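You operate a simulated robot arm through the tools that you are given. There is no shell and no other tool. Be economical: measure what you need, move in short steps, check, and stop when the job is done.

You are at the controls of a simulated two-armed robot. One attempt, no reset.

## Task
Store the polish brush in the blue biscuit tin.
Fine: hold the tin down while you pull its lid off; it ends shut on the pine wall shelf. Set down upright: biscuit tin.
Where things are to end (x, y in the base frame): biscuit tin within 60 mm of [790, -140].

The check looks at the end state, three seconds after you hand in, the way a careful person would. Anything else that was tipped, shoved, dropped, spilled or broken makes it a failure. A push-on lid holds only when it is set on centred and level and pressed home; a screw cap is set on level and turned clockwise until tight.

## Robot
Two 6-joint arms with two-finger parallel grippers on one trunk, on a base that drives. Base frame: it is fixed to the floor where the robot stands at the start and does not move with it; the origin is under the middle of the robot, x ahead of it, y to its left, z up; the surface under the hand at the start is at about z = 740. Readings come in mm, rad, newtons and seconds.
The left shoulder is at the start at [70, 166, 1299], the right one opposite. With the tool pointing down near the work surface each hand reaches from about 400 to 820 mm from the robot's upright axis, wherever it stands, measured 20 degrees to its own side. Places, roughly: polish brush (4x4x9 cm) [500, -400, 800]; shelf over the long table [800, -200, 1100]; top of the long table [600, -100, 700]. Payload 3.91 kg a hand.
The TCP of each hand is the grasp point between the finger pads, 30 mm short of the fingertips. In the tool frame z runs along the fingers and y along their closing line. The gripper opens to 110 mm. The fingers are 20 mm wide and 10 mm thick; the gripper's body (48 by 112 mm) begins 55 mm behind the TCP.
Orientation is that of the tool frame in the base frame, as a unit quaternion [x, y, z, w]. With the fingers straight down and closing along the base's y, the tool's x points along the base's -x, its y along +y and its z along -z.

## Interface
- The arms move only by the tool drive_tool. It takes "left_motion", "right_motion" or both (then of equal length, played together; a hand with none holds still); each is a list that holds one entry, the list of rows, each a list of 7 numbers: the shift along the tool's x, y, z in cm, then the turn, a rotation vector about the tool's x, y, z in rad, then the closure in counts, from 0 (fully open) to 255 (shut). In form: [[[tx, ty, tz, rx, ry, rz, gripper], ...]]. A call has 1 to 12 rows; each row shifts and turns the commanded pose from where the row before left it, along the tool's axes as they then stand. A row lasts 0.2 s, in which the tool goes at most 50 mm and 0.15 rad; a call with a longer step from one row to the next is refused whole, and so is a gripper value outside its range. Where a pose cannot be reached the arm comes as near as it can. A force on the tool above 40 N (or 10 N above the force at the start of the call, whichever is more), or a blocked arm, ends the call early, and 0.2 s more pass. The fingers move at their own pace (about 108 mm/s each) and stop on an object; they squeeze with about 43 N. The grip force told is the motor's: it shows also when the fingers shut on nothing. Time passes only in rows, and 0.2 s behind the last, so rows that do not move let the fingers close. It gives the time, the measured TCP pose, the force on the tool (base axes), the opening and the grip force at its end, in the units of the frame above (readings bear some noise), with the torque about the TCP (base axes, N m) and any sound that the robot's microphone picked up.
- Cameras (640 x 400 px; columns grow to the right, rows downward): "scene" is now at [123, -21.4, 1502.6]; the picture's right is [-0.30, -0.95, 0.00], its down [-0.76, 0.24, -0.60] and it looks along [0.58, -0.18, -0.80] (base axes); focal length 214 px, centre (320, 200). "left" rides on the left gripper at [77, -7, -115] in its tool frame; the picture's right is [0.09, 1.00, 0.00], its down [-0.80, 0.07, -0.59] and it looks along [-0.59, 0.05, 0.80] (tool axes); focal length 270 px, centre (320, 200). "right" rides on the right gripper at [77, 7, -114] in its tool frame; the picture's right is [-0.09, 1.00, 0.00], its down [-0.80, -0.07, -0.59] and it looks along [-0.59, -0.05, 0.80] (tool axes); focal length 270 px, centre (320, 200). There is no depth. A picture from a camera that has moved, and an enlarged one, comes with that camera's place and axes in the base frame and with its lens.
- camera(camera): a new picture of that camera. No time passes.
- slide_trunk(by): slides the trunk up (or, below 0, down) by that many mm; the arms and the scene camera ride with it, the base frame stays. It gives what a move gives, with no picture.
- roll_base(legs): drives the robot by 1 to 6 legs, each [ahead, left, turn to the left] in mm, mm and rad, along the robot's own axes; the way and the turn of a leg run together, so that a leg with both is an arc; at most 1500 mm and 3.142 rad a leg. The arms and the cameras ride along, it lands a little off, and it stops where it bumps. It gives what a move gives.
- aim_head(pan, tilt): turns the head with the scene camera to pan (to the left, within 1.501 rad either way) and tilt (down, from -0.506 to 1.204), counted from straight ahead of the robot. It gives what a move gives.
- enlarge(camera, box): a new picture of the part [left, top, right, bottom] of that camera's present view, enlarged. No time passes.
- job_done(): hands the job in; it is judged then, once.

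Work in short steps. Places have to be worked out from the pictures, the camera data and where the tool is seen: move nearer, look again, correct. Check each grasp and each placing, and mend what went wrong. You have 120 turns and 92 pictures in all, those below and enlarged ones among them. Open the grippers and draw the arms clear of the work before you hand the job in, unless the task says otherwise; then end with one line.

The tools are called after "Emit:" as name(argument=value, ...) on one line, values as JSON. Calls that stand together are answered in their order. drive_tool: Moves the arms, as the interface text tells. Its arguments: {"type":"object","properties":{"left_motion":{"type":"array","items":{"type":"array","items":{"type":"array","items":{"type":"number"}}}},"right_motion":{"type":"array","items":{"type":"array","items":{"type":"array","items":{"type":"number"}}}}},"required":[]} The other tools are called the same way: slide_trunk (by) slides the trunk up or down; roll_base (legs) drives the base; aim_head (pan, tilt) turns the head that bears the scene camera; camera (camera) takes a picture; enlarge (camera, box) takes an enlarged picture of a part of a camera's view; job_done () hands the job in.

At the start:

```text
time_s: 0.0
left_eef_pos: [82.2, 310.5, 354.5]
left_ee_rot: [0.014, 0.998, 0.037, 0.05]
left_ft_force: [-0.4, -0.3, 0.5]
left_wrist_torque: [-0.01, -0.05, -0.02]
left_finger_gap: 110.1
left_grasp_force: 0.0
right_eef_pos: [388.3, -427.0, 1381.5]
right_ee_rot: [0.0, 1.0, 0.0, 0.001]
right_ft_force: [-0.3, 0.3, -0.5]
right_wrist_torque: [-0.01, -0.02, -0.06]
right_finger_gap: 110.2
right_grasp_force: 0.1
trunk travel left (down, up): [-794.0, 146.0]
robot x, y, heading: [3.5, -3.5, 0.001]
head pan, tilt: [-0.302, 0.925]
```

scene: 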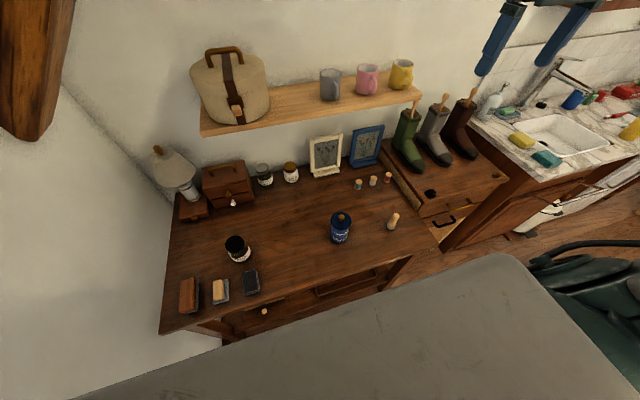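
right: 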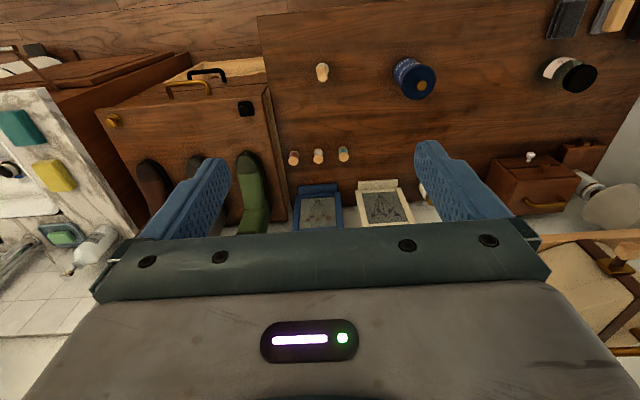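
left: 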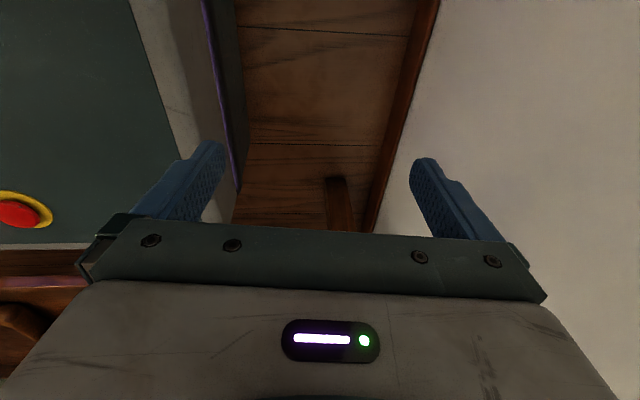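

The tin appears near [495, -216] and the brush near [466, -427]. I'll enlarge both before moving.

Emit:
enlarge(camera="scene", box=[280, 160, 440, 260])

Emit:
enlarge(camera="scene", box=[180, 30, 436, 190])

Emit:
enlarge(camera="right", box=[280, 30, 480, 155])

```text
4.00 times, centred on (360, 210) of scene
camera zoom: at [123.0, -21.4, 1502.6], right [-0.3, -0.95, 0.0], down [-0.76, 0.24, -0.6], along [0.58, -0.18, -0.8], focal length 858 px, centre (160, 160)
```

zoom: 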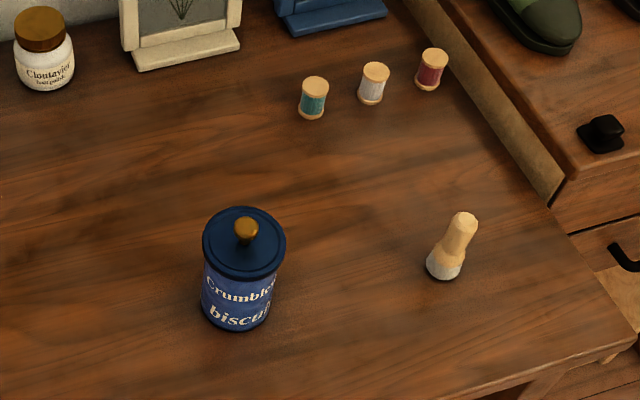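

```text
2.50 times, centred on (308, 110) of scene
camera zoom: at [123.0, -21.4, 1502.6], right [-0.3, -0.95, 0.0], down [-0.76, 0.24, -0.6], along [0.58, -0.18, -0.8], focal length 536 px, centre (350, 425)
```

zoom: 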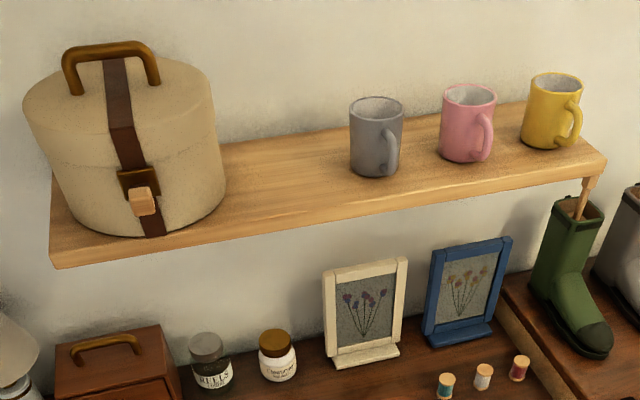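

```text
3.20 times, centred on (380, 92) of right
camera zoom: at [311.7, -419.9, 1496.1], right [0.09, 1.0, 0.0], down [0.8, -0.07, 0.59], along [0.59, -0.05, -0.8], focal length 865 px, centre (128, 544)
```

zoom: 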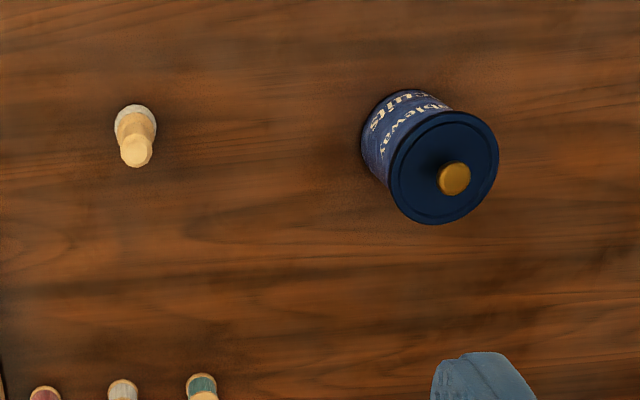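

The tin is about 105 mm tall with a lid about 72 mm across, and the brush stands upright near [457, -421]. I'll shift the base 200 mm to the right, so that the tin, brush and shelf gap suit both arms.

Emit:
roll_base(legs=[[0, -200, 0]])

```text
time_s: 1.6
left_eef_pos: [82.5, 112.6, 353.3]
left_ee_rot: [0.015, 0.998, 0.037, 0.05]
left_ft_force: [0.8, -0.6, -0.7]
left_wrist_torque: [0.01, -0.01, -0.01]
left_finger_gap: 109.9
left_grasp_force: 0.1
right_eef_pos: [387.2, -622.8, 1383.2]
right_ee_rot: [0.001, 1.0, -0.001, 0.0]
right_ft_force: [-1.3, 0.1, -0.1]
right_wrist_torque: [-0.01, 0.01, 0.02]
right_finger_gap: 110.2
right_grasp_force: 0.1
trunk travel left (down, up): [-794.0, 146.0]
robot x, y, heading: [-1.3, -198.0, -0.004]
head pan, tilt: [-0.302, 0.925]
```

The base moved cleanly. Next I'll raise the left hand straight up in front of the table edge.

Emit:
drive_tool(left_motion=[[[0, 0, -4, 0, 0, 0, 0], [0, 0, -4, 0, 0, 0, 0], [0, 0, -4, 0, 0, 0, 0], [0, 0, -4, 0, 0, 0, 0], [0, 0, -4, 0, 0, 0, 0], [0, 0, -4, 0, 0, 0, 0], [0, 0, -4, 0, 0, 0, 0], [0, 0, -4, 0, 0, 0, 0]]])

Emit:
aim_head(pan=0.0, tilt=0.85)

Emit:
camera(camera="scene")

```text
time_s: 3.4
left_eef_pos: [49.2, 87.3, 670.5]
left_ee_rot: [0.015, 0.998, 0.039, 0.05]
left_ft_force: [-0.1, -0.3, 0.1]
left_wrist_torque: [-0.03, -0.03, -0.01]
left_finger_gap: 109.9
left_grasp_force: 0.0
right_eef_pos: [387.2, -626.4, 1380.9]
right_ee_rot: [0.0, 1.0, 0.001, 0.0]
right_ft_force: [0.5, -0.2, -0.1]
right_wrist_torque: [0.02, -0.03, 0.01]
right_finger_gap: 110.1
right_grasp_force: 0.0
trunk travel left (down, up): [-794.0, 146.0]
robot x, y, heading: [1.6, -198.6, -0.001]
head pan, tilt: [-0.302, 0.925]
```

```text
time_s: 4.2
left_eef_pos: [49.0, 87.0, 669.1]
left_ee_rot: [0.014, 0.998, 0.038, 0.05]
left_ft_force: [0.3, 0.6, 0.5]
left_wrist_torque: [-0.03, -0.01, -0.04]
left_finger_gap: 109.9
left_grasp_force: 0.1
right_eef_pos: [387.0, -626.7, 1381.0]
right_ee_rot: [0.001, 1.0, 0.001, 0.0]
right_ft_force: [-0.5, -0.5, 0.6]
right_wrist_torque: [0.01, 0.02, 0.01]
right_finger_gap: 109.9
right_grasp_force: 0.1
trunk travel left (down, up): [-794.0, 146.0]
robot x, y, heading: [-6.9, -197.5, -0.001]
head pan, tilt: [0.0, 0.85]
```

```text
85 pictures are left
camera scene: at [130.2, -198.5, 1508.2], right [0.0, -1.0, 0.0], down [-0.75, 0.0, -0.66], along [0.66, 0.0, -0.75], focal length 214 px, centre (320, 200)
```

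scene: 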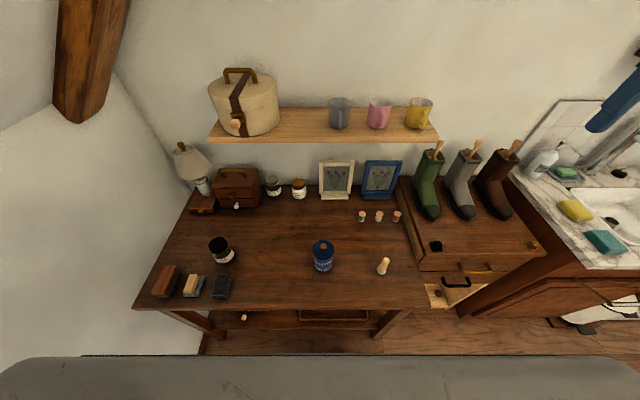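

Reachability is fine so far. I'll keep raising the left hand and bring it forward over the table's near edge, well above everything.

Emit:
drive_tool(left_motion=[[[-1.5, 0, -4.5, 0, 0, 0, 0], [-1.5, 0, -4.5, 0, 0, 0, 0], [-1.5, 0, -4.5, 0, 0, 0, 0], [-1.5, 0, -4.5, 0, 0, 0, 0], [-1.5, 0, -4.5, 0, 0, 0, 0], [-1.5, 0, -4.5, 0, 0, 0, 0], [-4, -2, 0, 0, 0, 0, 0], [-4, -2, 0, 0, 0, 0, 0], [-4, -2, 0, 0, 0, 0, 0], [-4, -2, 0, 0, 0, 0, 0], [-4, -2, 0, 0, 0, 0, 0]]])

```text
time_s: 6.5
left_eef_pos: [267.4, 45.6, 831.9]
left_ee_rot: [0.061, 0.991, 0.115, 0.042]
left_ft_force: [-0.2, 0.6, 0.6]
left_wrist_torque: [-0.02, -0.01, -0.01]
left_finger_gap: 110.3
left_grasp_force: 0.2
left hand out of reach, approached as far as the arm can: row 4, 5, 6, 11
right_eef_pos: [389.4, -625.3, 1379.7]
right_ee_rot: [0.001, 1.0, 0.001, -0.001]
right_ft_force: [0.8, -0.7, 0.2]
right_wrist_torque: [0.01, 0.04, -0.02]
right_finger_gap: 110.3
right_grasp_force: 0.1
trunk travel left (down, up): [-794.0, 146.0]
robot x, y, heading: [-1.3, -197.8, -0.0]
head pan, tilt: [0.0, 0.85]
stopped in row 11 (left hand): the arm was blocked; the commanded pose is now the measured one
```

The left arm stopped at [267, 46, 832], so I'll look at what blocks it.

Emit:
camera(camera="left")

Emit:
camera(camera="scene")

```text
84 pictures are left
camera left: at [181.1, 23.8, 936.4], right [0.02, 0.97, 0.23], down [0.74, -0.17, 0.65], along [0.67, 0.15, -0.73], focal length 270 px, centre (320, 200)
```

left: 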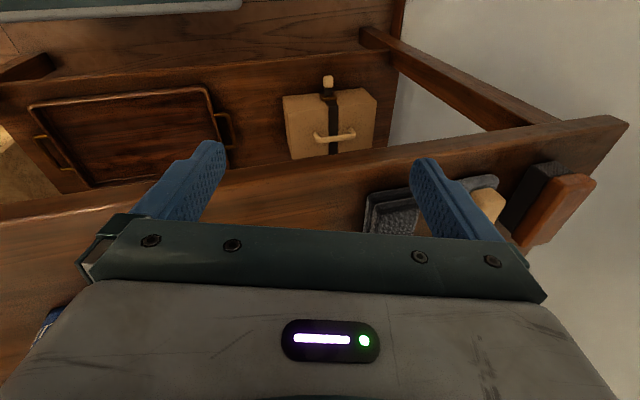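

```text
83 pictures are left
camera scene: at [132.9, -198.1, 1508.0], right [0.0, -1.0, 0.0], down [-0.75, 0.0, -0.66], along [0.66, 0.0, -0.75], focal length 214 px, centre (320, 200)
```

scene: 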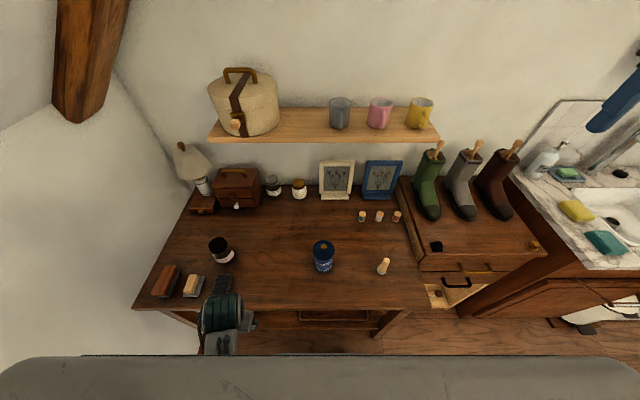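

Nothing was hit; the arm is just too folded. I'll back the base off 150 mm to give it room.

Emit:
roll_base(legs=[[-150, 0, 0]])

Emit:
drive_tool(left_motion=[[[-3, -2, -3, 0, 0, 0, 0], [-3, -2, -3, 0, 0, 0, 0], [-3, -2, -3, 0, 0, 0, 0], [-3, -2, -3, 0, 0, 0, 0], [-3, -2, -3, 0, 0, 0, 0], [-3, -1, -3, 0, 0, 0, 0]]])

```text
time_s: 7.8
left_eef_pos: [121.8, 44.7, 832.7]
left_ee_rot: [0.061, 0.991, 0.115, 0.041]
left_ft_force: [-0.1, 0.0, -0.4]
left_wrist_torque: [-0.02, 0.0, -0.02]
left_finger_gap: 110.0
left_grasp_force: 0.1
right_eef_pos: [242.9, -626.1, 1379.6]
right_ee_rot: [0.001, 1.0, 0.0, 0.0]
right_ft_force: [0.6, 0.0, 0.6]
right_wrist_torque: [0.01, 0.01, 0.05]
right_finger_gap: 110.0
right_grasp_force: 0.1
trunk travel left (down, up): [-794.0, 146.0]
robot x, y, heading: [-146.8, -199.2, 0.001]
head pan, tilt: [0.0, 0.85]
```

```text
time_s: 8.3
left_eef_pos: [151.6, 71.6, 862.7]
left_ee_rot: [0.097, 0.976, 0.192, 0.031]
left_ft_force: [1.6, 0.5, -0.6]
left_wrist_torque: [-0.03, 0.03, 0.03]
left_finger_gap: 109.8
left_grasp_force: 0.1
left hand out of reach, approached as far as the arm can: row 2
right_eef_pos: [243.0, -625.0, 1380.0]
right_ee_rot: [0.003, 1.0, 0.001, -0.002]
right_ft_force: [0.3, -0.2, -0.8]
right_wrist_torque: [0.01, 0.07, -0.01]
right_finger_gap: 110.0
right_grasp_force: 0.1
trunk travel left (down, up): [-794.0, 146.0]
robot x, y, heading: [-148.4, -198.4, -0.005]
head pan, tilt: [0.0, 0.85]
stopped in row 2 (left hand): the arm was blocked; the commanded pose is now the measured one
```

The arm needs more forward reach before rising. I'll move ahead at this height while levelling the tool and pitching it forward.

Emit:
drive_tool(left_motion=[[[-4, 0.7, 0.4, 0.08, 0, 0, 0], [-4, 0.5, 0.4, 0.08, 0, 0, 0], [-4, 0.3, 0.3, 0.08, -0.05, 0, 0], [-4, 0.2, 0.2, 0.08, -0.05, 0, 0], [-4, 0, 0.2, 0.07, -0.1, 0, 0]]])

```text
time_s: 9.5
left_eef_pos: [350.5, 50.2, 864.0]
left_ee_rot: [0.109, 0.988, -0.011, 0.111]
left_ft_force: [0.7, -0.2, 0.2]
left_wrist_torque: [0.04, 0.02, 0.0]
left_finger_gap: 109.8
left_grasp_force: 0.0
right_eef_pos: [241.9, -624.8, 1380.4]
right_ee_rot: [0.003, 1.0, 0.0, -0.001]
right_ft_force: [0.2, -0.3, 0.1]
right_wrist_torque: [0.0, -0.03, 0.02]
right_finger_gap: 110.2
right_grasp_force: 0.0
trunk travel left (down, up): [-794.0, 146.0]
robot x, y, heading: [-148.4, -199.8, -0.003]
head pan, tilt: [0.0, 0.85]
```

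Moving freely now. I'll slide the left hand right until it lines up behind the tin, pitching the fingers up to about 30° below horizontal.

Emit:
drive_tool(left_motion=[[[0, -4, 0, 0, -0.14, 0, 0], [0, -4, 0, 0, -0.14, 0, 0], [0, -4, 0, 0, -0.14, 0, 0], [0, -4, 0, 0, -0.14, 0, 0], [0, -4, 0, 0, -0.14, 0, 0], [0, -3.5, 0, 0, -0.12, 0, 0]]])

Emit:
camera(camera="left")

Emit:
camera(camera="scene")

```text
time_s: 10.6
left_eef_pos: [324.8, -27.7, 852.7]
left_ee_rot: [0.153, 0.913, 0.027, 0.376]
left_ft_force: [-0.8, 0.4, 0.2]
left_wrist_torque: [0.02, 0.0, 0.04]
left_finger_gap: 109.9
left_grasp_force: 0.1
left hand out of reach, approached as far as the arm can: row 4, 5
right_eef_pos: [238.3, -622.4, 1381.8]
right_ee_rot: [0.001, 1.0, -0.001, 0.0]
right_ft_force: [-0.1, -0.1, 0.0]
right_wrist_torque: [-0.02, -0.05, 0.01]
right_finger_gap: 109.8
right_grasp_force: 0.1
trunk travel left (down, up): [-794.0, 146.0]
robot x, y, heading: [-148.9, -199.8, -0.004]
head pan, tilt: [0.0, 0.85]
stopped in row 5 (left hand): the arm was blocked; the commanded pose is now the measured one
```

```text
82 pictures are left
camera left: at [192.4, -3.5, 882.6], right [0.2, 0.97, 0.1], down [0.14, -0.13, 0.98], along [0.97, -0.18, -0.17], focal length 270 px, centre (320, 200)
```

left: 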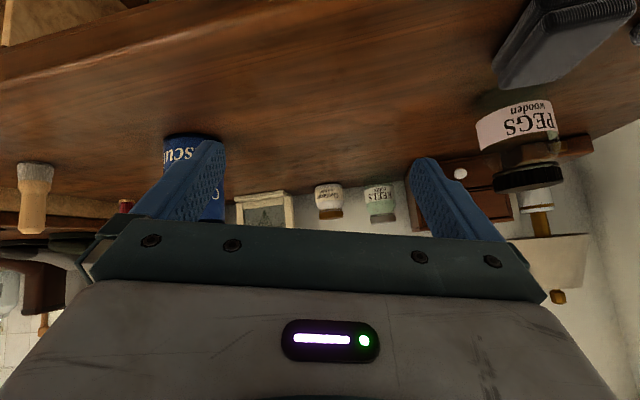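

```text
81 pictures are left
camera scene: at [-18.4, -195.9, 1508.4], right [0.0, -1.0, 0.0], down [-0.75, 0.0, -0.66], along [0.66, 0.0, -0.75], focal length 214 px, centre (320, 200)
```

scene: 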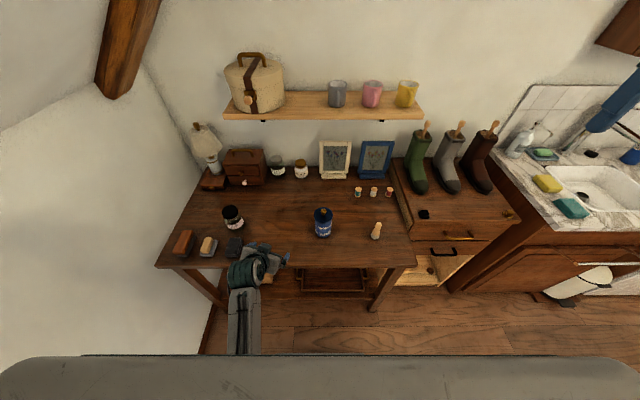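

The left arm is cramped close in and near the centre line. I'll back off another 100 mm and shift 90 mm right, so the tin sits further out on its own side.

Emit:
roll_base(legs=[[-100, -90, 0]])

Emit:
drive_tool(left_motion=[[[-2, 0, 4, 0, -0.1, 0, 0], [-2, 0, 4, 0, -0.1, 0, 0], [-2, -1, 4, 0, 0, 0, 0]]])

```text
time_s: 11.9
left_eef_pos: [226.7, -118.9, 853.4]
left_ee_rot: [0.153, 0.914, 0.026, 0.375]
left_ft_force: [-0.3, -0.1, 0.5]
left_wrist_torque: [-0.01, 0.0, 0.0]
left_finger_gap: 109.9
left_grasp_force: 0.1
right_eef_pos: [141.2, -714.9, 1380.8]
right_ee_rot: [0.002, 1.0, 0.0, -0.001]
right_ft_force: [0.1, -0.4, -0.4]
right_wrist_torque: [-0.01, 0.01, 0.0]
right_finger_gap: 110.1
right_grasp_force: 0.0
trunk travel left (down, up): [-794.0, 146.0]
robot x, y, heading: [-244.8, -285.2, -0.002]
head pan, tilt: [0.0, 0.85]
```

```text
time_s: 12.7
left_eef_pos: [349.2, -161.3, 819.5]
left_ee_rot: [0.156, 0.872, 0.011, 0.464]
left_ft_force: [-0.1, -0.2, -0.7]
left_wrist_torque: [0.02, -0.01, 0.02]
left_finger_gap: 109.7
left_grasp_force: 0.2
right_eef_pos: [141.5, -718.4, 1380.5]
right_ee_rot: [0.001, 1.0, 0.002, -0.001]
right_ft_force: [0.5, -0.7, -0.2]
right_wrist_torque: [0.01, 0.05, 0.03]
right_finger_gap: 110.1
right_grasp_force: 0.0
trunk travel left (down, up): [-794.0, 146.0]
robot x, y, heading: [-247.8, -286.4, -0.001]
head pan, tilt: [0.0, 0.85]
```

Good reach now. I'll level the closing line and pitch to about 30°, then measure the tin from both cameras.

Emit:
drive_tool(left_motion=[[[0, 0, 0, 0, 0, -0.1, 0], [0, 0, 0, 0, -0.08, -0.1, 0]]])

Emit:
camera(camera="left")

Emit:
enlarge(camera="scene", box=[240, 160, 400, 260])

```text
time_s: 13.3
left_eef_pos: [348.6, -160.4, 820.0]
left_ee_rot: [0.066, 0.863, -0.039, 0.499]
left_ft_force: [-0.4, -0.4, 0.5]
left_wrist_torque: [0.0, -0.02, 0.02]
left_finger_gap: 109.7
left_grasp_force: 0.0
right_eef_pos: [139.8, -717.5, 1380.8]
right_ee_rot: [0.002, 1.0, 0.0, 0.0]
right_ft_force: [0.0, -0.4, -0.1]
right_wrist_torque: [0.06, -0.01, 0.0]
right_finger_gap: 109.6
right_grasp_force: 0.0
trunk travel left (down, up): [-794.0, 146.0]
robot x, y, heading: [-245.0, -285.0, -0.006]
head pan, tilt: [0.0, 0.85]
```

```text
80 pictures are left
camera left: at [212.9, -144.8, 810.3], right [0.11, 0.99, -0.08], down [-0.1, 0.09, 0.99], along [0.99, -0.1, 0.11], focal length 270 px, centre (320, 200)
```

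left: 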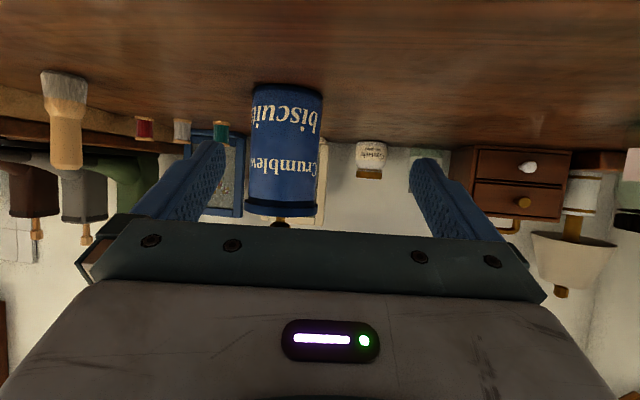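

```text
4.00 times, centred on (320, 210) of scene
camera zoom: at [-116.6, -288.7, 1508.3], right [0.0, -1.0, 0.0], down [-0.75, 0.0, -0.66], along [0.66, 0.0, -0.75], focal length 858 px, centre (320, 160)
```

zoom: 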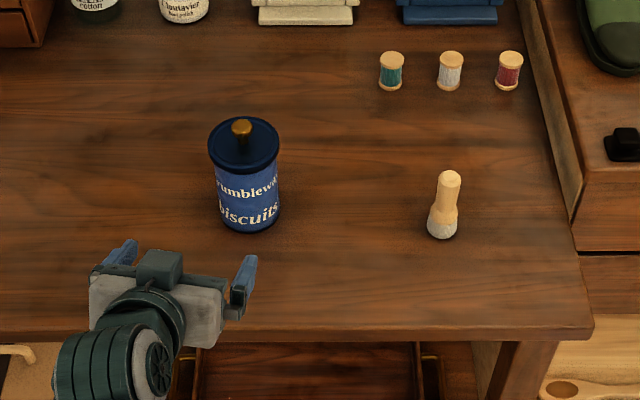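

The tin axis is about (485, -210), its body about 65 mm across, and the lid rim spans z 839–852. I'll line the left hand up with it and advance partway.

Emit:
drive_tool(left_motion=[[[-1.8, -1.2, 0, 0, 0, 0, 0], [-1.7, -1.1, 0, 0, 0, 0, 0], [0, 0, 3, 0, 0, 0, 0], [0, 0, 3, 0, 0, 0, 0]]])

Emit:
camera(camera="left")

Emit:
enlarge(camera="scene", box=[240, 160, 400, 260])

```text
time_s: 14.3
left_eef_pos: [412.3, -184.7, 813.1]
left_ee_rot: [0.07, 0.866, -0.032, 0.493]
left_ft_force: [0.4, 0.2, 0.3]
left_wrist_torque: [0.0, -0.01, 0.0]
left_finger_gap: 110.2
left_grasp_force: 0.2
right_eef_pos: [142.8, -716.5, 1381.2]
right_ee_rot: [0.001, 1.0, 0.001, -0.001]
right_ft_force: [0.2, -0.3, -0.2]
right_wrist_torque: [0.01, 0.0, 0.0]
right_finger_gap: 110.0
right_grasp_force: 0.0
trunk travel left (down, up): [-794.0, 146.0]
robot x, y, heading: [-246.5, -288.0, -0.002]
head pan, tilt: [0.0, 0.85]
```

```text
78 pictures are left
camera left: at [276.2, -169.7, 805.2], right [0.11, 0.99, -0.06], down [-0.09, 0.07, 0.99], along [0.99, -0.1, 0.1], focal length 270 px, centre (320, 200)
```

left: 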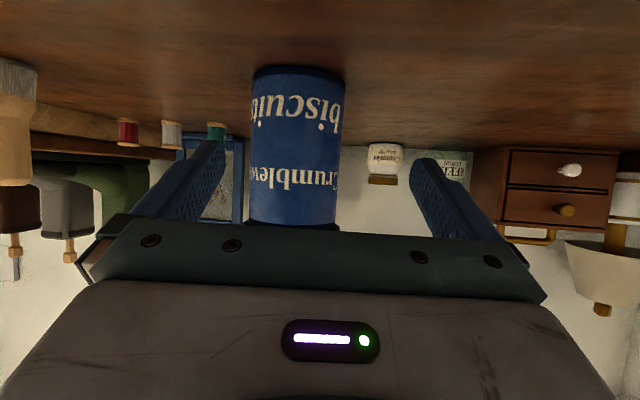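

```text
4.00 times, centred on (320, 210) of scene
camera zoom: at [-114.4, -288.6, 1508.1], right [0.0, -1.0, 0.0], down [-0.75, 0.0, -0.66], along [0.66, 0.0, -0.75], focal length 858 px, centre (320, 160)
```

zoom: 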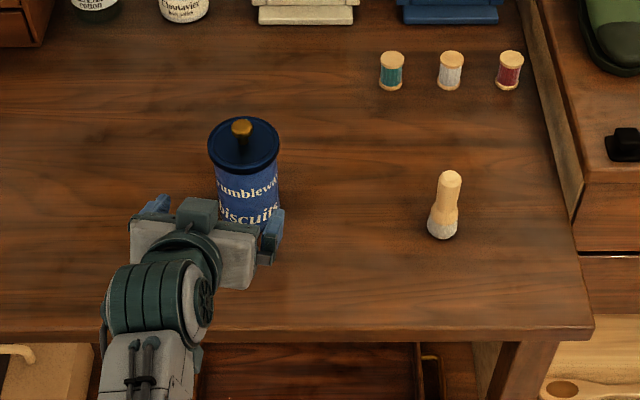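

The tin is about 12 mm to the right of the finger centre. I'll correct for that and advance to the grasp pose with the fingers open.

Emit:
drive_tool(left_motion=[[[-0.9, -1.25, 0, 0, 0, 0, 0], [0, 0, 2.3, 0, 0, 0, 0], [0, 0, 2.3, 0, 0, 0, 0], [0, 0, 2.1, 0, 0, 0, 0]]])

Emit:
camera(camera="left")

Emit:
enlarge(camera="scene", box=[260, 170, 340, 220])

```text
time_s: 15.3
left_eef_pos: [471.2, -204.5, 788.0]
left_ee_rot: [0.069, 0.866, -0.034, 0.494]
left_ft_force: [-0.4, -0.5, -0.8]
left_wrist_torque: [0.02, 0.0, -0.02]
left_finger_gap: 110.0
left_grasp_force: 0.1
right_eef_pos: [139.7, -715.7, 1381.1]
right_ee_rot: [0.001, 1.0, 0.001, -0.001]
right_ft_force: [-0.3, -0.3, -0.1]
right_wrist_torque: [0.02, 0.06, 0.03]
right_finger_gap: 110.0
right_grasp_force: 0.2
trunk travel left (down, up): [-794.0, 146.0]
robot x, y, heading: [-246.8, -290.9, -0.001]
head pan, tilt: [0.0, 0.85]
```

```text
76 pictures are left
camera left: at [334.4, -189.3, 779.8], right [0.11, 0.99, -0.07], down [-0.09, 0.08, 0.99], along [0.99, -0.1, 0.1], focal length 270 px, centre (320, 200)
```

left: 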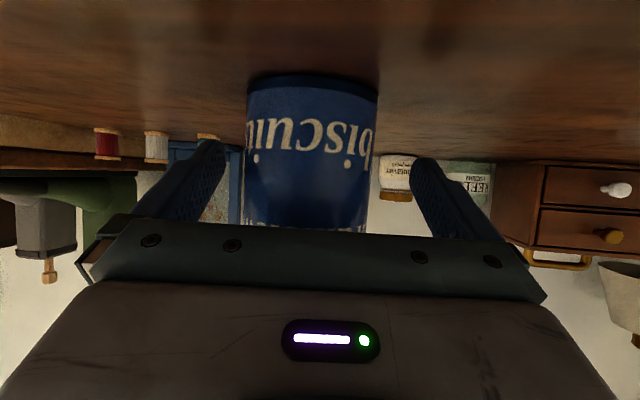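

```text
8.00 times, centred on (300, 195) of scene
camera zoom: at [-116.1, -288.0, 1508.2], right [0.0, -1.0, 0.0], down [-0.75, 0.0, -0.66], along [0.66, 0.0, -0.75], focal length 1716 px, centre (480, 240)
```

zoom: 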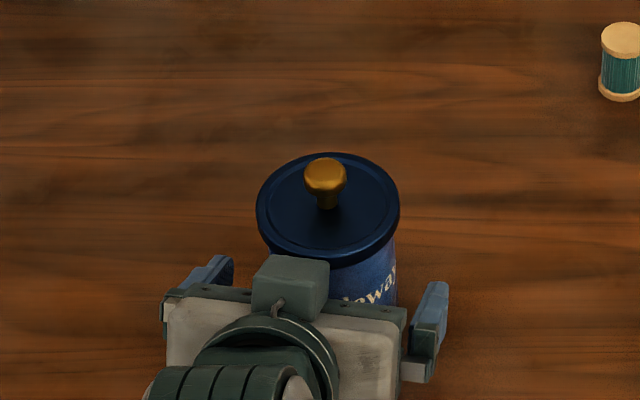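

The fingers straddle the tin, but the housing on top of the gripper sits close to the lid rim. I'll back off 5 mm and pitch 5° flatter, then close.

Emit:
drive_tool(left_motion=[[[0.25, -0.2, -0.45, 0, -0.09, 0, 0], [0, 0, 0, 0, 0, 0, 0]]])

Emit:
enlarge(camera="scene", box=[260, 170, 340, 220])

```text
time_s: 15.9
left_eef_pos: [470.5, -206.8, 794.4]
left_ee_rot: [0.068, 0.839, -0.036, 0.538]
left_ft_force: [-0.2, -0.6, 0.0]
left_wrist_torque: [0.02, 0.02, 0.02]
left_finger_gap: 109.7
left_grasp_force: 0.1
right_eef_pos: [140.5, -716.1, 1381.2]
right_ee_rot: [0.001, 1.0, 0.0, 0.0]
right_ft_force: [0.0, -0.5, -0.6]
right_wrist_torque: [0.01, -0.01, -0.01]
right_finger_gap: 109.9
right_grasp_force: 0.0
trunk travel left (down, up): [-794.0, 146.0]
robot x, y, heading: [-249.3, -286.4, -0.004]
head pan, tilt: [0.0, 0.85]
```

```text
8.00 times, centred on (300, 195) of scene
camera zoom: at [-116.5, -288.1, 1508.2], right [0.0, -1.0, 0.0], down [-0.75, 0.0, -0.66], along [0.66, 0.0, -0.75], focal length 1716 px, centre (480, 240)
```

zoom: 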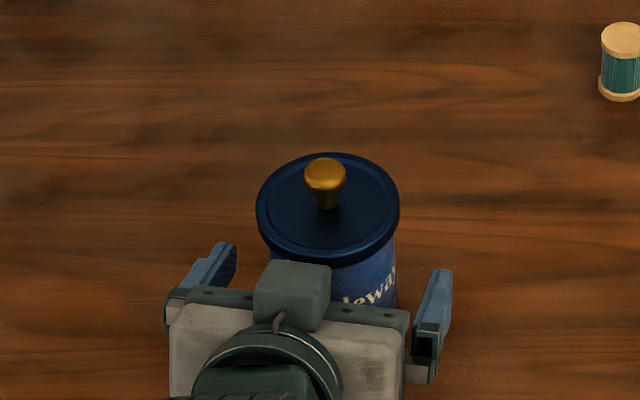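

I'll lower 8 mm and back off 5 mm as intended, then close on the tin body.

Emit:
drive_tool(left_motion=[[[0.93, 0, -0.12, 0, 0, 0, 0], [0, 0, 0, 0, 0, 0, 100], [0, 0, 0, 0, 0, 0, 255], [0, 0, 0, 0, 0, 0, 255], [0, 0, 0, 0, 0, 0, 255]]])

Emit:
enlarge(camera="scene", box=[260, 170, 340, 220])

Emit:
camera(camera="left")

```text
time_s: 17.1
left_eef_pos: [463.2, -207.1, 786.2]
left_ee_rot: [0.066, 0.84, -0.037, 0.537]
left_ft_force: [3.7, 0.3, 9.0]
left_wrist_torque: [-0.35, -0.23, 0.13]
left_finger_gap: 65.8
left_grasp_force: 43.2
right_eef_pos: [137.9, -715.7, 1382.2]
right_ee_rot: [0.002, 1.0, 0.001, 0.0]
right_ft_force: [-0.8, -0.4, 0.5]
right_wrist_torque: [0.01, 0.0, 0.06]
right_finger_gap: 110.2
right_grasp_force: 0.0
trunk travel left (down, up): [-794.0, 146.0]
robot x, y, heading: [-248.2, -287.9, -0.01]
head pan, tilt: [0.0, 0.85]
```

```text
8.00 times, centred on (300, 195) of scene
camera zoom: at [-117.4, -288.2, 1508.5], right [0.0, -1.0, 0.0], down [-0.75, 0.0, -0.66], along [0.66, 0.0, -0.75], focal length 1716 px, centre (480, 240)
```

zoom: 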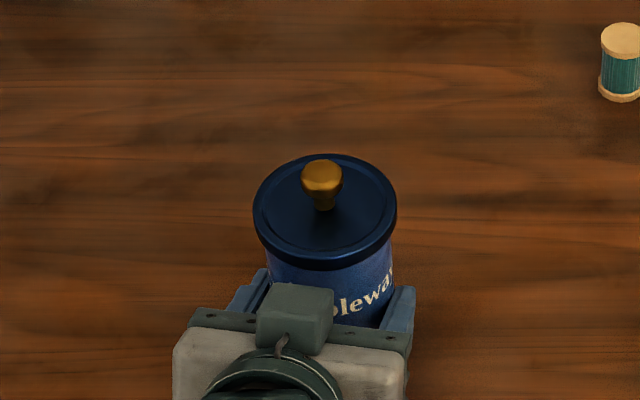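

```text
72 pictures are left
camera left: at [328.7, -192.9, 764.2], right [0.11, 0.99, -0.07], down [-0.19, 0.09, 0.98], along [0.97, -0.1, 0.2], focal length 270 px, centre (320, 200)
```

left: 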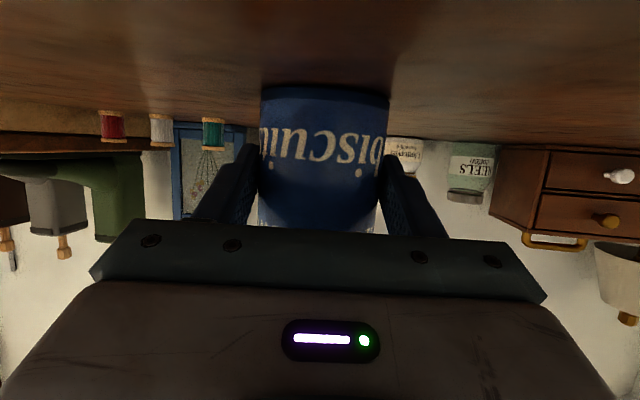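

The tin is firmly held (gap 65.8 mm, 43 N). Next I'll bring the right hand over towards the knob, high up, with its gripper half open.

Emit:
drive_tool(right_motion=[[[-2.4, 3.6, 2.2, 0, 0, 0, 110], [-2.4, 3.6, 2.2, 0, 0, 0, 110], [-2.4, 3.6, 2.2, 0, 0, 0, 110], [-2.4, 3.6, 2.2, 0, 0, 0, 110], [-2.4, 3.6, 2.2, 0, 0, 0, 110], [-2.4, 3.6, 2.2, 0, 0, 0, 110], [-2.4, 3.6, 2.2, 0, 0, 0, 110], [-2.4, 3.6, 2.2, 0, 0, 0, 110], [-2.4, 3.6, 2.2, 0, 0, 0, 110], [-2.4, 3.6, 2.2, 0, 0, 0, 110], [-2.4, 3.6, 2.2, 0, 0, 0, 110], [-2.4, 3.6, 2.2, 0, 0, 0, 110]]])

Emit:
camera(camera="scene")

Emit:
camera(camera="right")

```text
time_s: 19.7
left_eef_pos: [461.8, -206.6, 787.0]
left_ee_rot: [0.067, 0.84, -0.037, 0.537]
left_ft_force: [0.8, -1.8, 8.1]
left_wrist_torque: [-0.39, -0.09, -0.02]
left_finger_gap: 66.0
left_grasp_force: 42.8
right_eef_pos: [207.4, -657.6, 1076.3]
right_ee_rot: [0.002, 1.0, 0.002, 0.0]
right_ft_force: [0.3, -0.3, -0.1]
right_wrist_torque: [-0.02, -0.04, 0.03]
right_finger_gap: 62.7
right_grasp_force: 0.1
right hand out of reach, approached as far as the arm can: row 2, 3, 4, 5, 6, 7, 8, 9, 10, 11, 12
trunk travel left (down, up): [-794.0, 146.0]
robot x, y, heading: [-248.8, -289.7, -0.002]
head pan, tilt: [0.0, 0.85]
```

```text
71 pictures are left
camera scene: at [-118.0, -288.4, 1508.4], right [0.0, -1.0, 0.0], down [-0.75, 0.0, -0.66], along [0.66, 0.0, -0.75], focal length 214 px, centre (320, 200)
```

scene: 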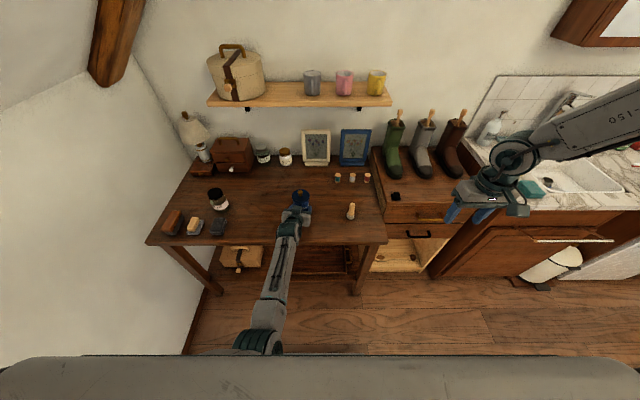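

```text
70 pictures are left
camera right: at [131.0, -651.5, 1191.0], right [0.09, 1.0, 0.0], down [0.8, -0.07, 0.6], along [0.59, -0.05, -0.8], focal length 270 px, centre (320, 200)
```

right: 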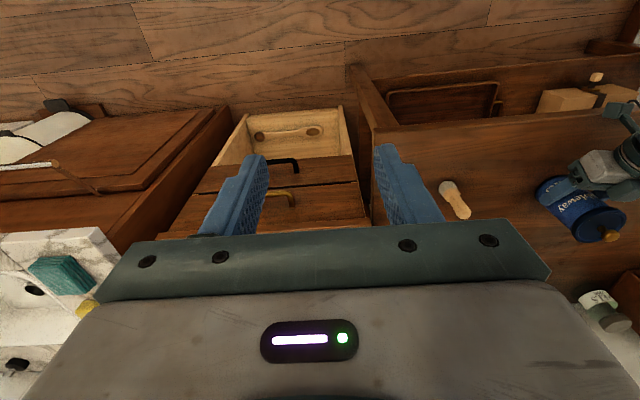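

The right hand fell behind at this height. I'll go down a little and see how it responds.

Emit:
drive_tool(right_motion=[[[0, 0, 3, 0, 0, 0, 110]]])

```text
time_s: 20.1
left_eef_pos: [462.6, -206.6, 786.8]
left_ee_rot: [0.067, 0.84, -0.037, 0.537]
left_ft_force: [1.5, 0.5, 6.9]
left_wrist_torque: [-0.25, -0.2, 0.07]
left_finger_gap: 66.0
left_grasp_force: 42.5
right_eef_pos: [206.1, -659.2, 1047.7]
right_ee_rot: [0.001, 1.0, 0.002, 0.001]
right_ft_force: [-0.2, -0.1, -0.1]
right_wrist_torque: [0.02, 0.02, -0.05]
right_finger_gap: 62.4
right_grasp_force: 0.0
trunk travel left (down, up): [-794.0, 146.0]
robot x, y, heading: [-248.7, -289.2, -0.004]
head pan, tilt: [0.0, 0.85]
```

It responds from the measured pose. I'll descend further while moving forward, still clear of everything.

Emit:
drive_tool(right_motion=[[[-1, 1, 3, 0, 0, 0, 110], [-1, 1, 3, 0, 0, 0, 110], [-3, 3, 0, 0, 0, 0, 110], [-3, 3, 0, 0, 0, 0, 110], [-3, 3, 0, 0, 0, 0, 110], [-3, 3, 0, 0, 0, 0, 110]]])

```text
time_s: 21.5
left_eef_pos: [463.9, -206.9, 786.2]
left_ee_rot: [0.067, 0.84, -0.037, 0.537]
left_ft_force: [2.6, -1.3, 6.4]
left_wrist_torque: [-0.32, -0.16, 0.05]
left_finger_gap: 65.7
left_grasp_force: 43.0
right_eef_pos: [232.3, -680.1, 1010.5]
right_ee_rot: [0.002, 1.0, 0.0, 0.0]
right_ft_force: [-1.5, 0.8, -0.1]
right_wrist_torque: [0.03, 0.0, -0.02]
right_finger_gap: 62.5
right_grasp_force: 0.0
right hand out of reach, approached as far as the arm can: row 1, 2, 3, 4, 5, 6
trunk travel left (down, up): [-794.0, 146.0]
robot x, y, heading: [-247.1, -291.5, -0.008]
head pan, tilt: [0.0, 0.85]
```

The hand seems stuck at one azimuth, which is probably a wrist limit. I'll turn the tool about its axis in small steps while moving toward the centre.

Emit:
drive_tool(right_motion=[[[0, 0, 0, 0, 0, -0.15, 110], [0, 0, 0, 0, 0, -0.15, 110], [0, 2, 0, 0, 0, -0.15, 110], [0, 2, 0, 0, 0, -0.15, 110]]])

Emit:
camera(camera="scene")

```text
time_s: 22.5
left_eef_pos: [463.5, -208.7, 786.0]
left_ee_rot: [0.067, 0.84, -0.037, 0.537]
left_ft_force: [0.2, -0.7, 7.5]
left_wrist_torque: [-0.28, -0.12, 0.01]
left_finger_gap: 66.0
left_grasp_force: 43.3
right_eef_pos: [205.5, -662.6, 1013.4]
right_ee_rot: [-0.295, 0.955, 0.001, 0.001]
right_ft_force: [-0.3, -0.7, -0.8]
right_wrist_torque: [0.03, -0.02, 0.0]
right_finger_gap: 62.8
right_grasp_force: 0.1
right hand out of reach, approached as far as the arm can: row 3, 4
trunk travel left (down, up): [-794.0, 146.0]
robot x, y, heading: [-244.9, -289.8, -0.006]
head pan, tilt: [0.0, 0.85]
```

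```text
69 pictures are left
camera scene: at [-117.9, -288.1, 1508.4], right [0.0, -1.0, 0.0], down [-0.75, 0.0, -0.66], along [0.66, 0.0, -0.75], focal length 214 px, centre (320, 200)
```

scene: 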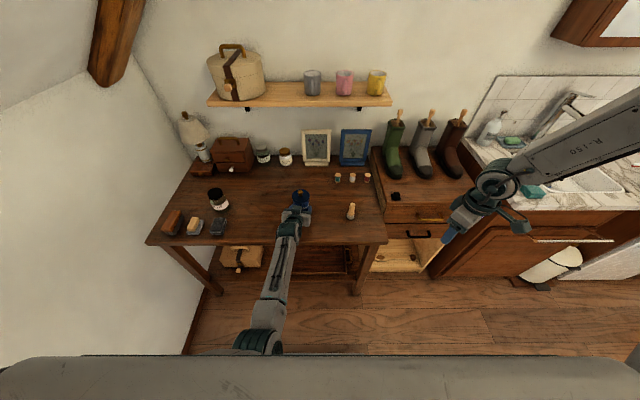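

The yaw made no difference, so it's a swing limit in this arm configuration. I'll undo the yaw, retreat a little and lower the hand in the free space before the table.

Emit:
drive_tool(right_motion=[[[0, 0, 0, 0, 0, 0.15, 110], [0, 0, 0, 0, 0, 0.15, 110], [0, 0, 0, 0, 0, 0.15, 110], [2, 0, 0, 0, 0, 0.15, 110], [3, 0, 2, 0, 0, 0, 110], [3, 0, 3, 0, 0, 0, 110], [0, 0, 4, 0, 0, 0, 110], [0, 0, 4, 0, 0, 0, 110]]])

Emit:
drive_tool(right_motion=[[[0, 0, 4, 0, 0, 0, 110], [0, 0, 4, 0, 0, 0, 110], [0, 2, 4, 0, 0, 0, 110], [0, 4, 0, 0, 0, 0, 110], [0, 4, 0, 0, 0, 0, 110]]])

```text
time_s: 24.3
left_eef_pos: [463.2, -206.9, 786.3]
left_ee_rot: [0.067, 0.84, -0.037, 0.537]
left_ft_force: [3.8, 0.8, 7.6]
left_wrist_torque: [-0.27, -0.25, 0.12]
left_finger_gap: 65.7
left_grasp_force: 43.0
right_eef_pos: [125.5, -664.3, 881.2]
right_ee_rot: [0.001, 1.0, 0.001, 0.0]
right_ft_force: [0.0, -0.3, -0.7]
right_wrist_torque: [-0.01, -0.01, -0.01]
right_finger_gap: 62.7
right_grasp_force: 0.0
trunk travel left (down, up): [-794.0, 146.0]
robot x, y, heading: [-248.1, -285.2, -0.003]
head pan, tilt: [0.0, 0.85]
```

```text
time_s: 25.5
left_eef_pos: [463.3, -206.8, 785.1]
left_ee_rot: [0.067, 0.841, -0.036, 0.536]
left_ft_force: [-3.0, 3.7, 8.2]
left_wrist_torque: [-0.19, 0.01, 0.02]
left_finger_gap: 65.9
left_grasp_force: 43.0
right_eef_pos: [107.6, -643.2, 885.5]
right_ee_rot: [0.001, 1.0, 0.002, 0.001]
right_ft_force: [-0.2, 0.2, -0.3]
right_wrist_torque: [0.02, 0.01, -0.01]
right_finger_gap: 62.6
right_grasp_force: 0.1
right hand out of reach, approached as far as the arm can: row 1, 2, 3, 4, 5
trunk travel left (down, up): [-794.0, 146.0]
robot x, y, heading: [-253.2, -287.9, -0.006]
head pan, tilt: [0.0, 0.85]
```

The right arm is limited in this posture, so I'll turn the head to see how its links lie.

Emit:
aim_head(pan=-0.9, tilt=0.5)

Emit:
camera(camera="scene")

```text
time_s: 26.7
left_eef_pos: [463.0, -207.4, 786.1]
left_ee_rot: [0.067, 0.841, -0.037, 0.536]
left_ft_force: [-1.6, -1.8, 6.1]
left_wrist_torque: [-0.27, -0.01, -0.05]
left_finger_gap: 65.6
left_grasp_force: 43.1
right_eef_pos: [108.3, -643.1, 886.5]
right_ee_rot: [0.002, 1.0, 0.001, 0.001]
right_ft_force: [0.9, 1.3, 0.1]
right_wrist_torque: [-0.01, -0.02, -0.01]
right_finger_gap: 62.7
right_grasp_force: 0.0
trunk travel left (down, up): [-794.0, 146.0]
robot x, y, heading: [-246.4, -282.5, -0.006]
head pan, tilt: [-0.901, 0.499]
```

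```text
68 pictures are left
camera scene: at [-139.9, -359.5, 1538.3], right [-0.79, -0.62, 0.0], down [-0.3, 0.38, -0.88], along [0.54, -0.69, -0.48], focal length 214 px, centre (320, 200)
```

scene: 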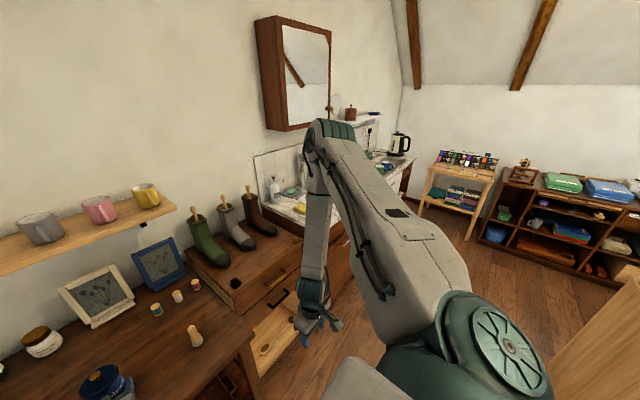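

The forearm hangs vertical in line with the tool, which makes the wrist straight and singular. I'll tilt the tool back about 0.45 rad to bend the wrist, then try forward and inward.

Emit:
drive_tool(right_motion=[[[0, 0, 0, 0, 0.15, 0, 110], [0, 0, 0, 0, 0.15, 0, 110], [0, 0, 0, 0, 0.15, 0, 110], [-3, 0, 0, 0, 0, 0, 110], [-3, 0, 0, 0, 0, 0, 110], [-3, 2, 0, 0, 0, 0, 110]]])

```text
time_s: 28.1
left_eef_pos: [462.7, -207.1, 785.9]
left_ee_rot: [0.067, 0.84, -0.037, 0.537]
left_ft_force: [-2.1, -1.2, 5.4]
left_wrist_torque: [-0.31, -0.03, -0.06]
left_finger_gap: 65.9
left_grasp_force: 43.0
right_eef_pos: [136.5, -709.1, 896.2]
right_ee_rot: [0.0, 0.975, 0.001, -0.222]
right_ft_force: [-0.4, 0.3, -0.5]
right_wrist_torque: [0.01, 0.01, 0.0]
right_finger_gap: 62.8
right_grasp_force: 0.1
right hand out of reach, approached as far as the arm can: row 1, 2, 3, 4, 5, 6
trunk travel left (down, up): [-794.0, 146.0]
robot x, y, heading: [-247.7, -286.1, -0.001]
head pan, tilt: [-0.901, 0.499]
```

That went the wrong way. I'll reverse the tilt so the fingers point forward, and test again.

Emit:
drive_tool(right_motion=[[[0, 0, 0, 0, -0.15, 0, 110], [0, 0, 0, 0, -0.15, 0, 110], [0, 0, 0, 0, -0.15, 0, 110], [0, 0, 0, 0, -0.15, 0, 110], [0, 0, 0, 0, -0.15, 0, 110], [0, 0, 0, 0, -0.15, 0, 110], [-3, 0, 0, 0, 0, 0, 110], [-3, 0, 0, 0, 0, 0, 110], [-3, 2, 0, 0, 0, 0, 110], [-3, 2, 0, 0, 0, 0, 110]]])

```text
time_s: 30.3
left_eef_pos: [464.0, -206.7, 785.0]
left_ee_rot: [0.066, 0.84, -0.038, 0.537]
left_ft_force: [3.6, 0.1, 6.1]
left_wrist_torque: [-0.3, -0.19, 0.1]
left_finger_gap: 65.7
left_grasp_force: 43.2
right_eef_pos: [240.1, -677.3, 963.6]
right_ee_rot: [0.002, 0.975, -0.002, 0.221]
right_ft_force: [-0.4, 0.0, 0.4]
right_wrist_torque: [0.01, -0.01, -0.01]
right_finger_gap: 62.7
right_grasp_force: 0.1
right hand out of reach, approached as far as the arm can: row 6, 10
trunk travel left (down, up): [-794.0, 146.0]
robot x, y, heading: [-250.6, -286.2, -0.004]
head pan, tilt: [-0.901, 0.499]
```

Tilting forward freed it. I'll continue inward in small pure-y steps to find what limits it.

Emit:
drive_tool(right_motion=[[[0, 3, 0, 0, 0, 0, 110], [0, 3, 0, 0, 0, 0, 110], [0, 3, 0, 0, 0, 0, 110]]])

Emit:
drive_tool(right_motion=[[[0, 0, 0, 0, -0.15, 0, 110], [0, 0, 0, 0, -0.15, 0, 110], [0, 3, 0, 0, -0.15, 0, 110], [0, 3, 0, 0, -0.15, 0, 110], [0, 3, 0, 0, 0, 0, 110]]])

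Emit:
camera(camera="scene")

```text
time_s: 31.1
left_eef_pos: [462.1, -206.8, 785.8]
left_ee_rot: [0.068, 0.841, -0.037, 0.536]
left_ft_force: [-2.3, 1.3, 5.3]
left_wrist_torque: [-0.2, -0.01, -0.04]
left_finger_gap: 65.8
left_grasp_force: 43.1
right_eef_pos: [225.5, -635.6, 997.9]
right_ee_rot: [0.001, 0.975, 0.0, 0.223]
right_ft_force: [-0.5, 0.1, 0.5]
right_wrist_torque: [-0.02, 0.0, 0.0]
right_finger_gap: 62.4
right_grasp_force: 0.0
right hand out of reach, approached as far as the arm can: row 1, 2, 3
trunk travel left (down, up): [-794.0, 146.0]
robot x, y, heading: [-250.9, -287.3, -0.0]
head pan, tilt: [-0.901, 0.499]
```

```text
time_s: 32.3
left_eef_pos: [463.7, -209.2, 786.8]
left_ee_rot: [0.067, 0.841, -0.037, 0.536]
left_ft_force: [-0.7, -4.3, 6.1]
left_wrist_torque: [-0.44, -0.1, -0.04]
left_finger_gap: 66.1
left_grasp_force: 42.9
right_eef_pos: [222.1, -630.0, 1082.8]
right_ee_rot: [-0.025, 0.866, -0.031, 0.498]
right_ft_force: [0.5, 1.2, -1.1]
right_wrist_torque: [-0.08, -0.06, -0.15]
right_finger_gap: 62.9
right_grasp_force: 0.0
right hand out of reach, approached as far as the arm can: row 1, 2, 3, 4, 5
trunk travel left (down, up): [-794.0, 146.0]
robot x, y, heading: [-247.9, -284.1, -0.002]
head pan, tilt: [-0.901, 0.499]
```

```text
67 pictures are left
camera scene: at [-139.3, -360.9, 1538.2], right [-0.79, -0.62, 0.0], down [-0.3, 0.38, -0.88], along [0.54, -0.69, -0.48], focal length 214 px, centre (320, 200)
```

scene: 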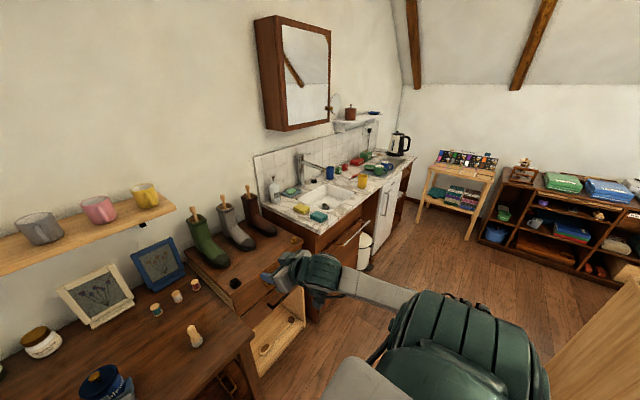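

The arm has now flipped into the same elbow-down posture as the left. I'll head inward and forward, at a safe height.

Emit:
drive_tool(right_motion=[[[-0.6, 3.5, 2.6, 0, 0, 0, 110], [-0.6, 3.5, 2.6, 0, 0, 0, 110], [-0.6, 3.5, 2.6, 0, 0, 0, 110], [-0.6, 3.5, 2.6, 0, 0.1, 0, 110], [-0.6, 3.5, 2.6, 0, 0.1, 0, 110]]])

```text
time_s: 33.5
left_eef_pos: [463.0, -206.6, 785.8]
left_ee_rot: [0.066, 0.84, -0.037, 0.537]
left_ft_force: [3.0, 0.7, 6.6]
left_wrist_torque: [-0.23, -0.23, 0.14]
left_finger_gap: 65.6
left_grasp_force: 43.4
right_eef_pos: [343.7, -594.1, 1076.0]
right_ee_rot: [-0.002, 0.912, 0.009, 0.41]
right_ft_force: [0.8, 0.1, 0.2]
right_wrist_torque: [0.01, 0.0, -0.02]
right_finger_gap: 62.8
right_grasp_force: 0.1
right hand out of reach, approached as far as the arm can: row 1, 2, 3, 4, 5
trunk travel left (down, up): [-794.0, 146.0]
robot x, y, heading: [-246.2, -286.7, -0.007]
head pan, tilt: [-0.901, 0.499]
```

Progress continues. I'll bring it down to about z 960 while moving inward, since the elbow-down posture reaches better low.

Emit:
drive_tool(right_motion=[[[0, 1.5, 3.5, 0, 0, 0, 110], [0, 1.5, 3.5, 0, 0, 0, 110], [1, 2, 2, 0, 0.1, 0, 110], [0, 3.5, 0, 0, 0.1, 0, 110], [0, 3.5, 0, 0, 0.1, 0, 110], [0, 3.5, 0, 0, 0, 0, 110]]])

```text
time_s: 34.9
left_eef_pos: [463.1, -207.4, 786.1]
left_ee_rot: [0.067, 0.84, -0.037, 0.537]
left_ft_force: [0.3, 0.1, 6.1]
left_wrist_torque: [-0.26, -0.1, 0.0]
left_finger_gap: 65.7
left_grasp_force: 43.3
right_eef_pos: [340.5, -596.7, 1041.1]
right_ee_rot: [0.003, 0.963, 0.004, 0.27]
right_ft_force: [0.1, -0.4, -0.1]
right_wrist_torque: [0.0, -0.01, -0.03]
right_finger_gap: 62.9
right_grasp_force: 0.0
right hand out of reach, approached as far as the arm can: row 1, 2, 3, 4, 5, 6
trunk travel left (down, up): [-794.0, 146.0]
robot x, y, heading: [-245.7, -290.2, -0.005]
head pan, tilt: [-0.901, 0.499]
```

It's stuck in position again, so I'll look at the arm posture.

Emit:
camera(camera="scene")

```text
66 pictures are left
camera scene: at [-139.3, -359.4, 1538.3], right [-0.79, -0.62, 0.0], down [-0.3, 0.38, -0.88], along [0.54, -0.69, -0.48], focal length 214 px, centre (320, 200)
```

scene: 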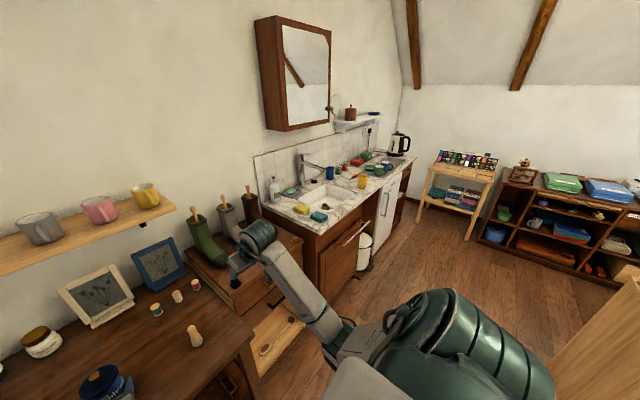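

The forearm slopes up while the tool points down, so the wrist bend is likely at its limit. I'll flatten the tool again, then lower and move inward.

Emit:
drive_tool(right_motion=[[[1.5, 0, 1.5, 0, -0.15, 0, 110], [1.5, 0, 1.5, 0, -0.15, 0, 110], [2, 0, 1, 0, -0.15, 0, 110], [2.5, 0, 1, 0, 0, 0, 110], [2.5, 1, 1, 0, 0, 0, 110], [2, 2, 1, 0, 0, 0, 110], [2, 2, 1, 0, 0, 0, 110]]])

```text
time_s: 36.5
left_eef_pos: [462.5, -207.8, 786.2]
left_ee_rot: [0.068, 0.841, -0.038, 0.536]
left_ft_force: [-2.4, -0.4, 3.7]
left_wrist_torque: [-0.26, -0.04, -0.1]
left_finger_gap: 65.6
left_grasp_force: 43.0
right_eef_pos: [320.5, -639.0, 895.6]
right_ee_rot: [-0.005, 0.878, 0.012, 0.478]
right_ft_force: [-1.2, 0.5, 0.0]
right_wrist_torque: [-0.02, 0.0, 0.0]
right_finger_gap: 62.5
right_grasp_force: 0.1
right hand out of reach, approached as far as the arm can: row 1, 2, 3, 4, 5, 6, 7
trunk travel left (down, up): [-794.0, 146.0]
robot x, y, heading: [-247.1, -287.4, -0.001]
head pan, tilt: [-0.901, 0.499]
```

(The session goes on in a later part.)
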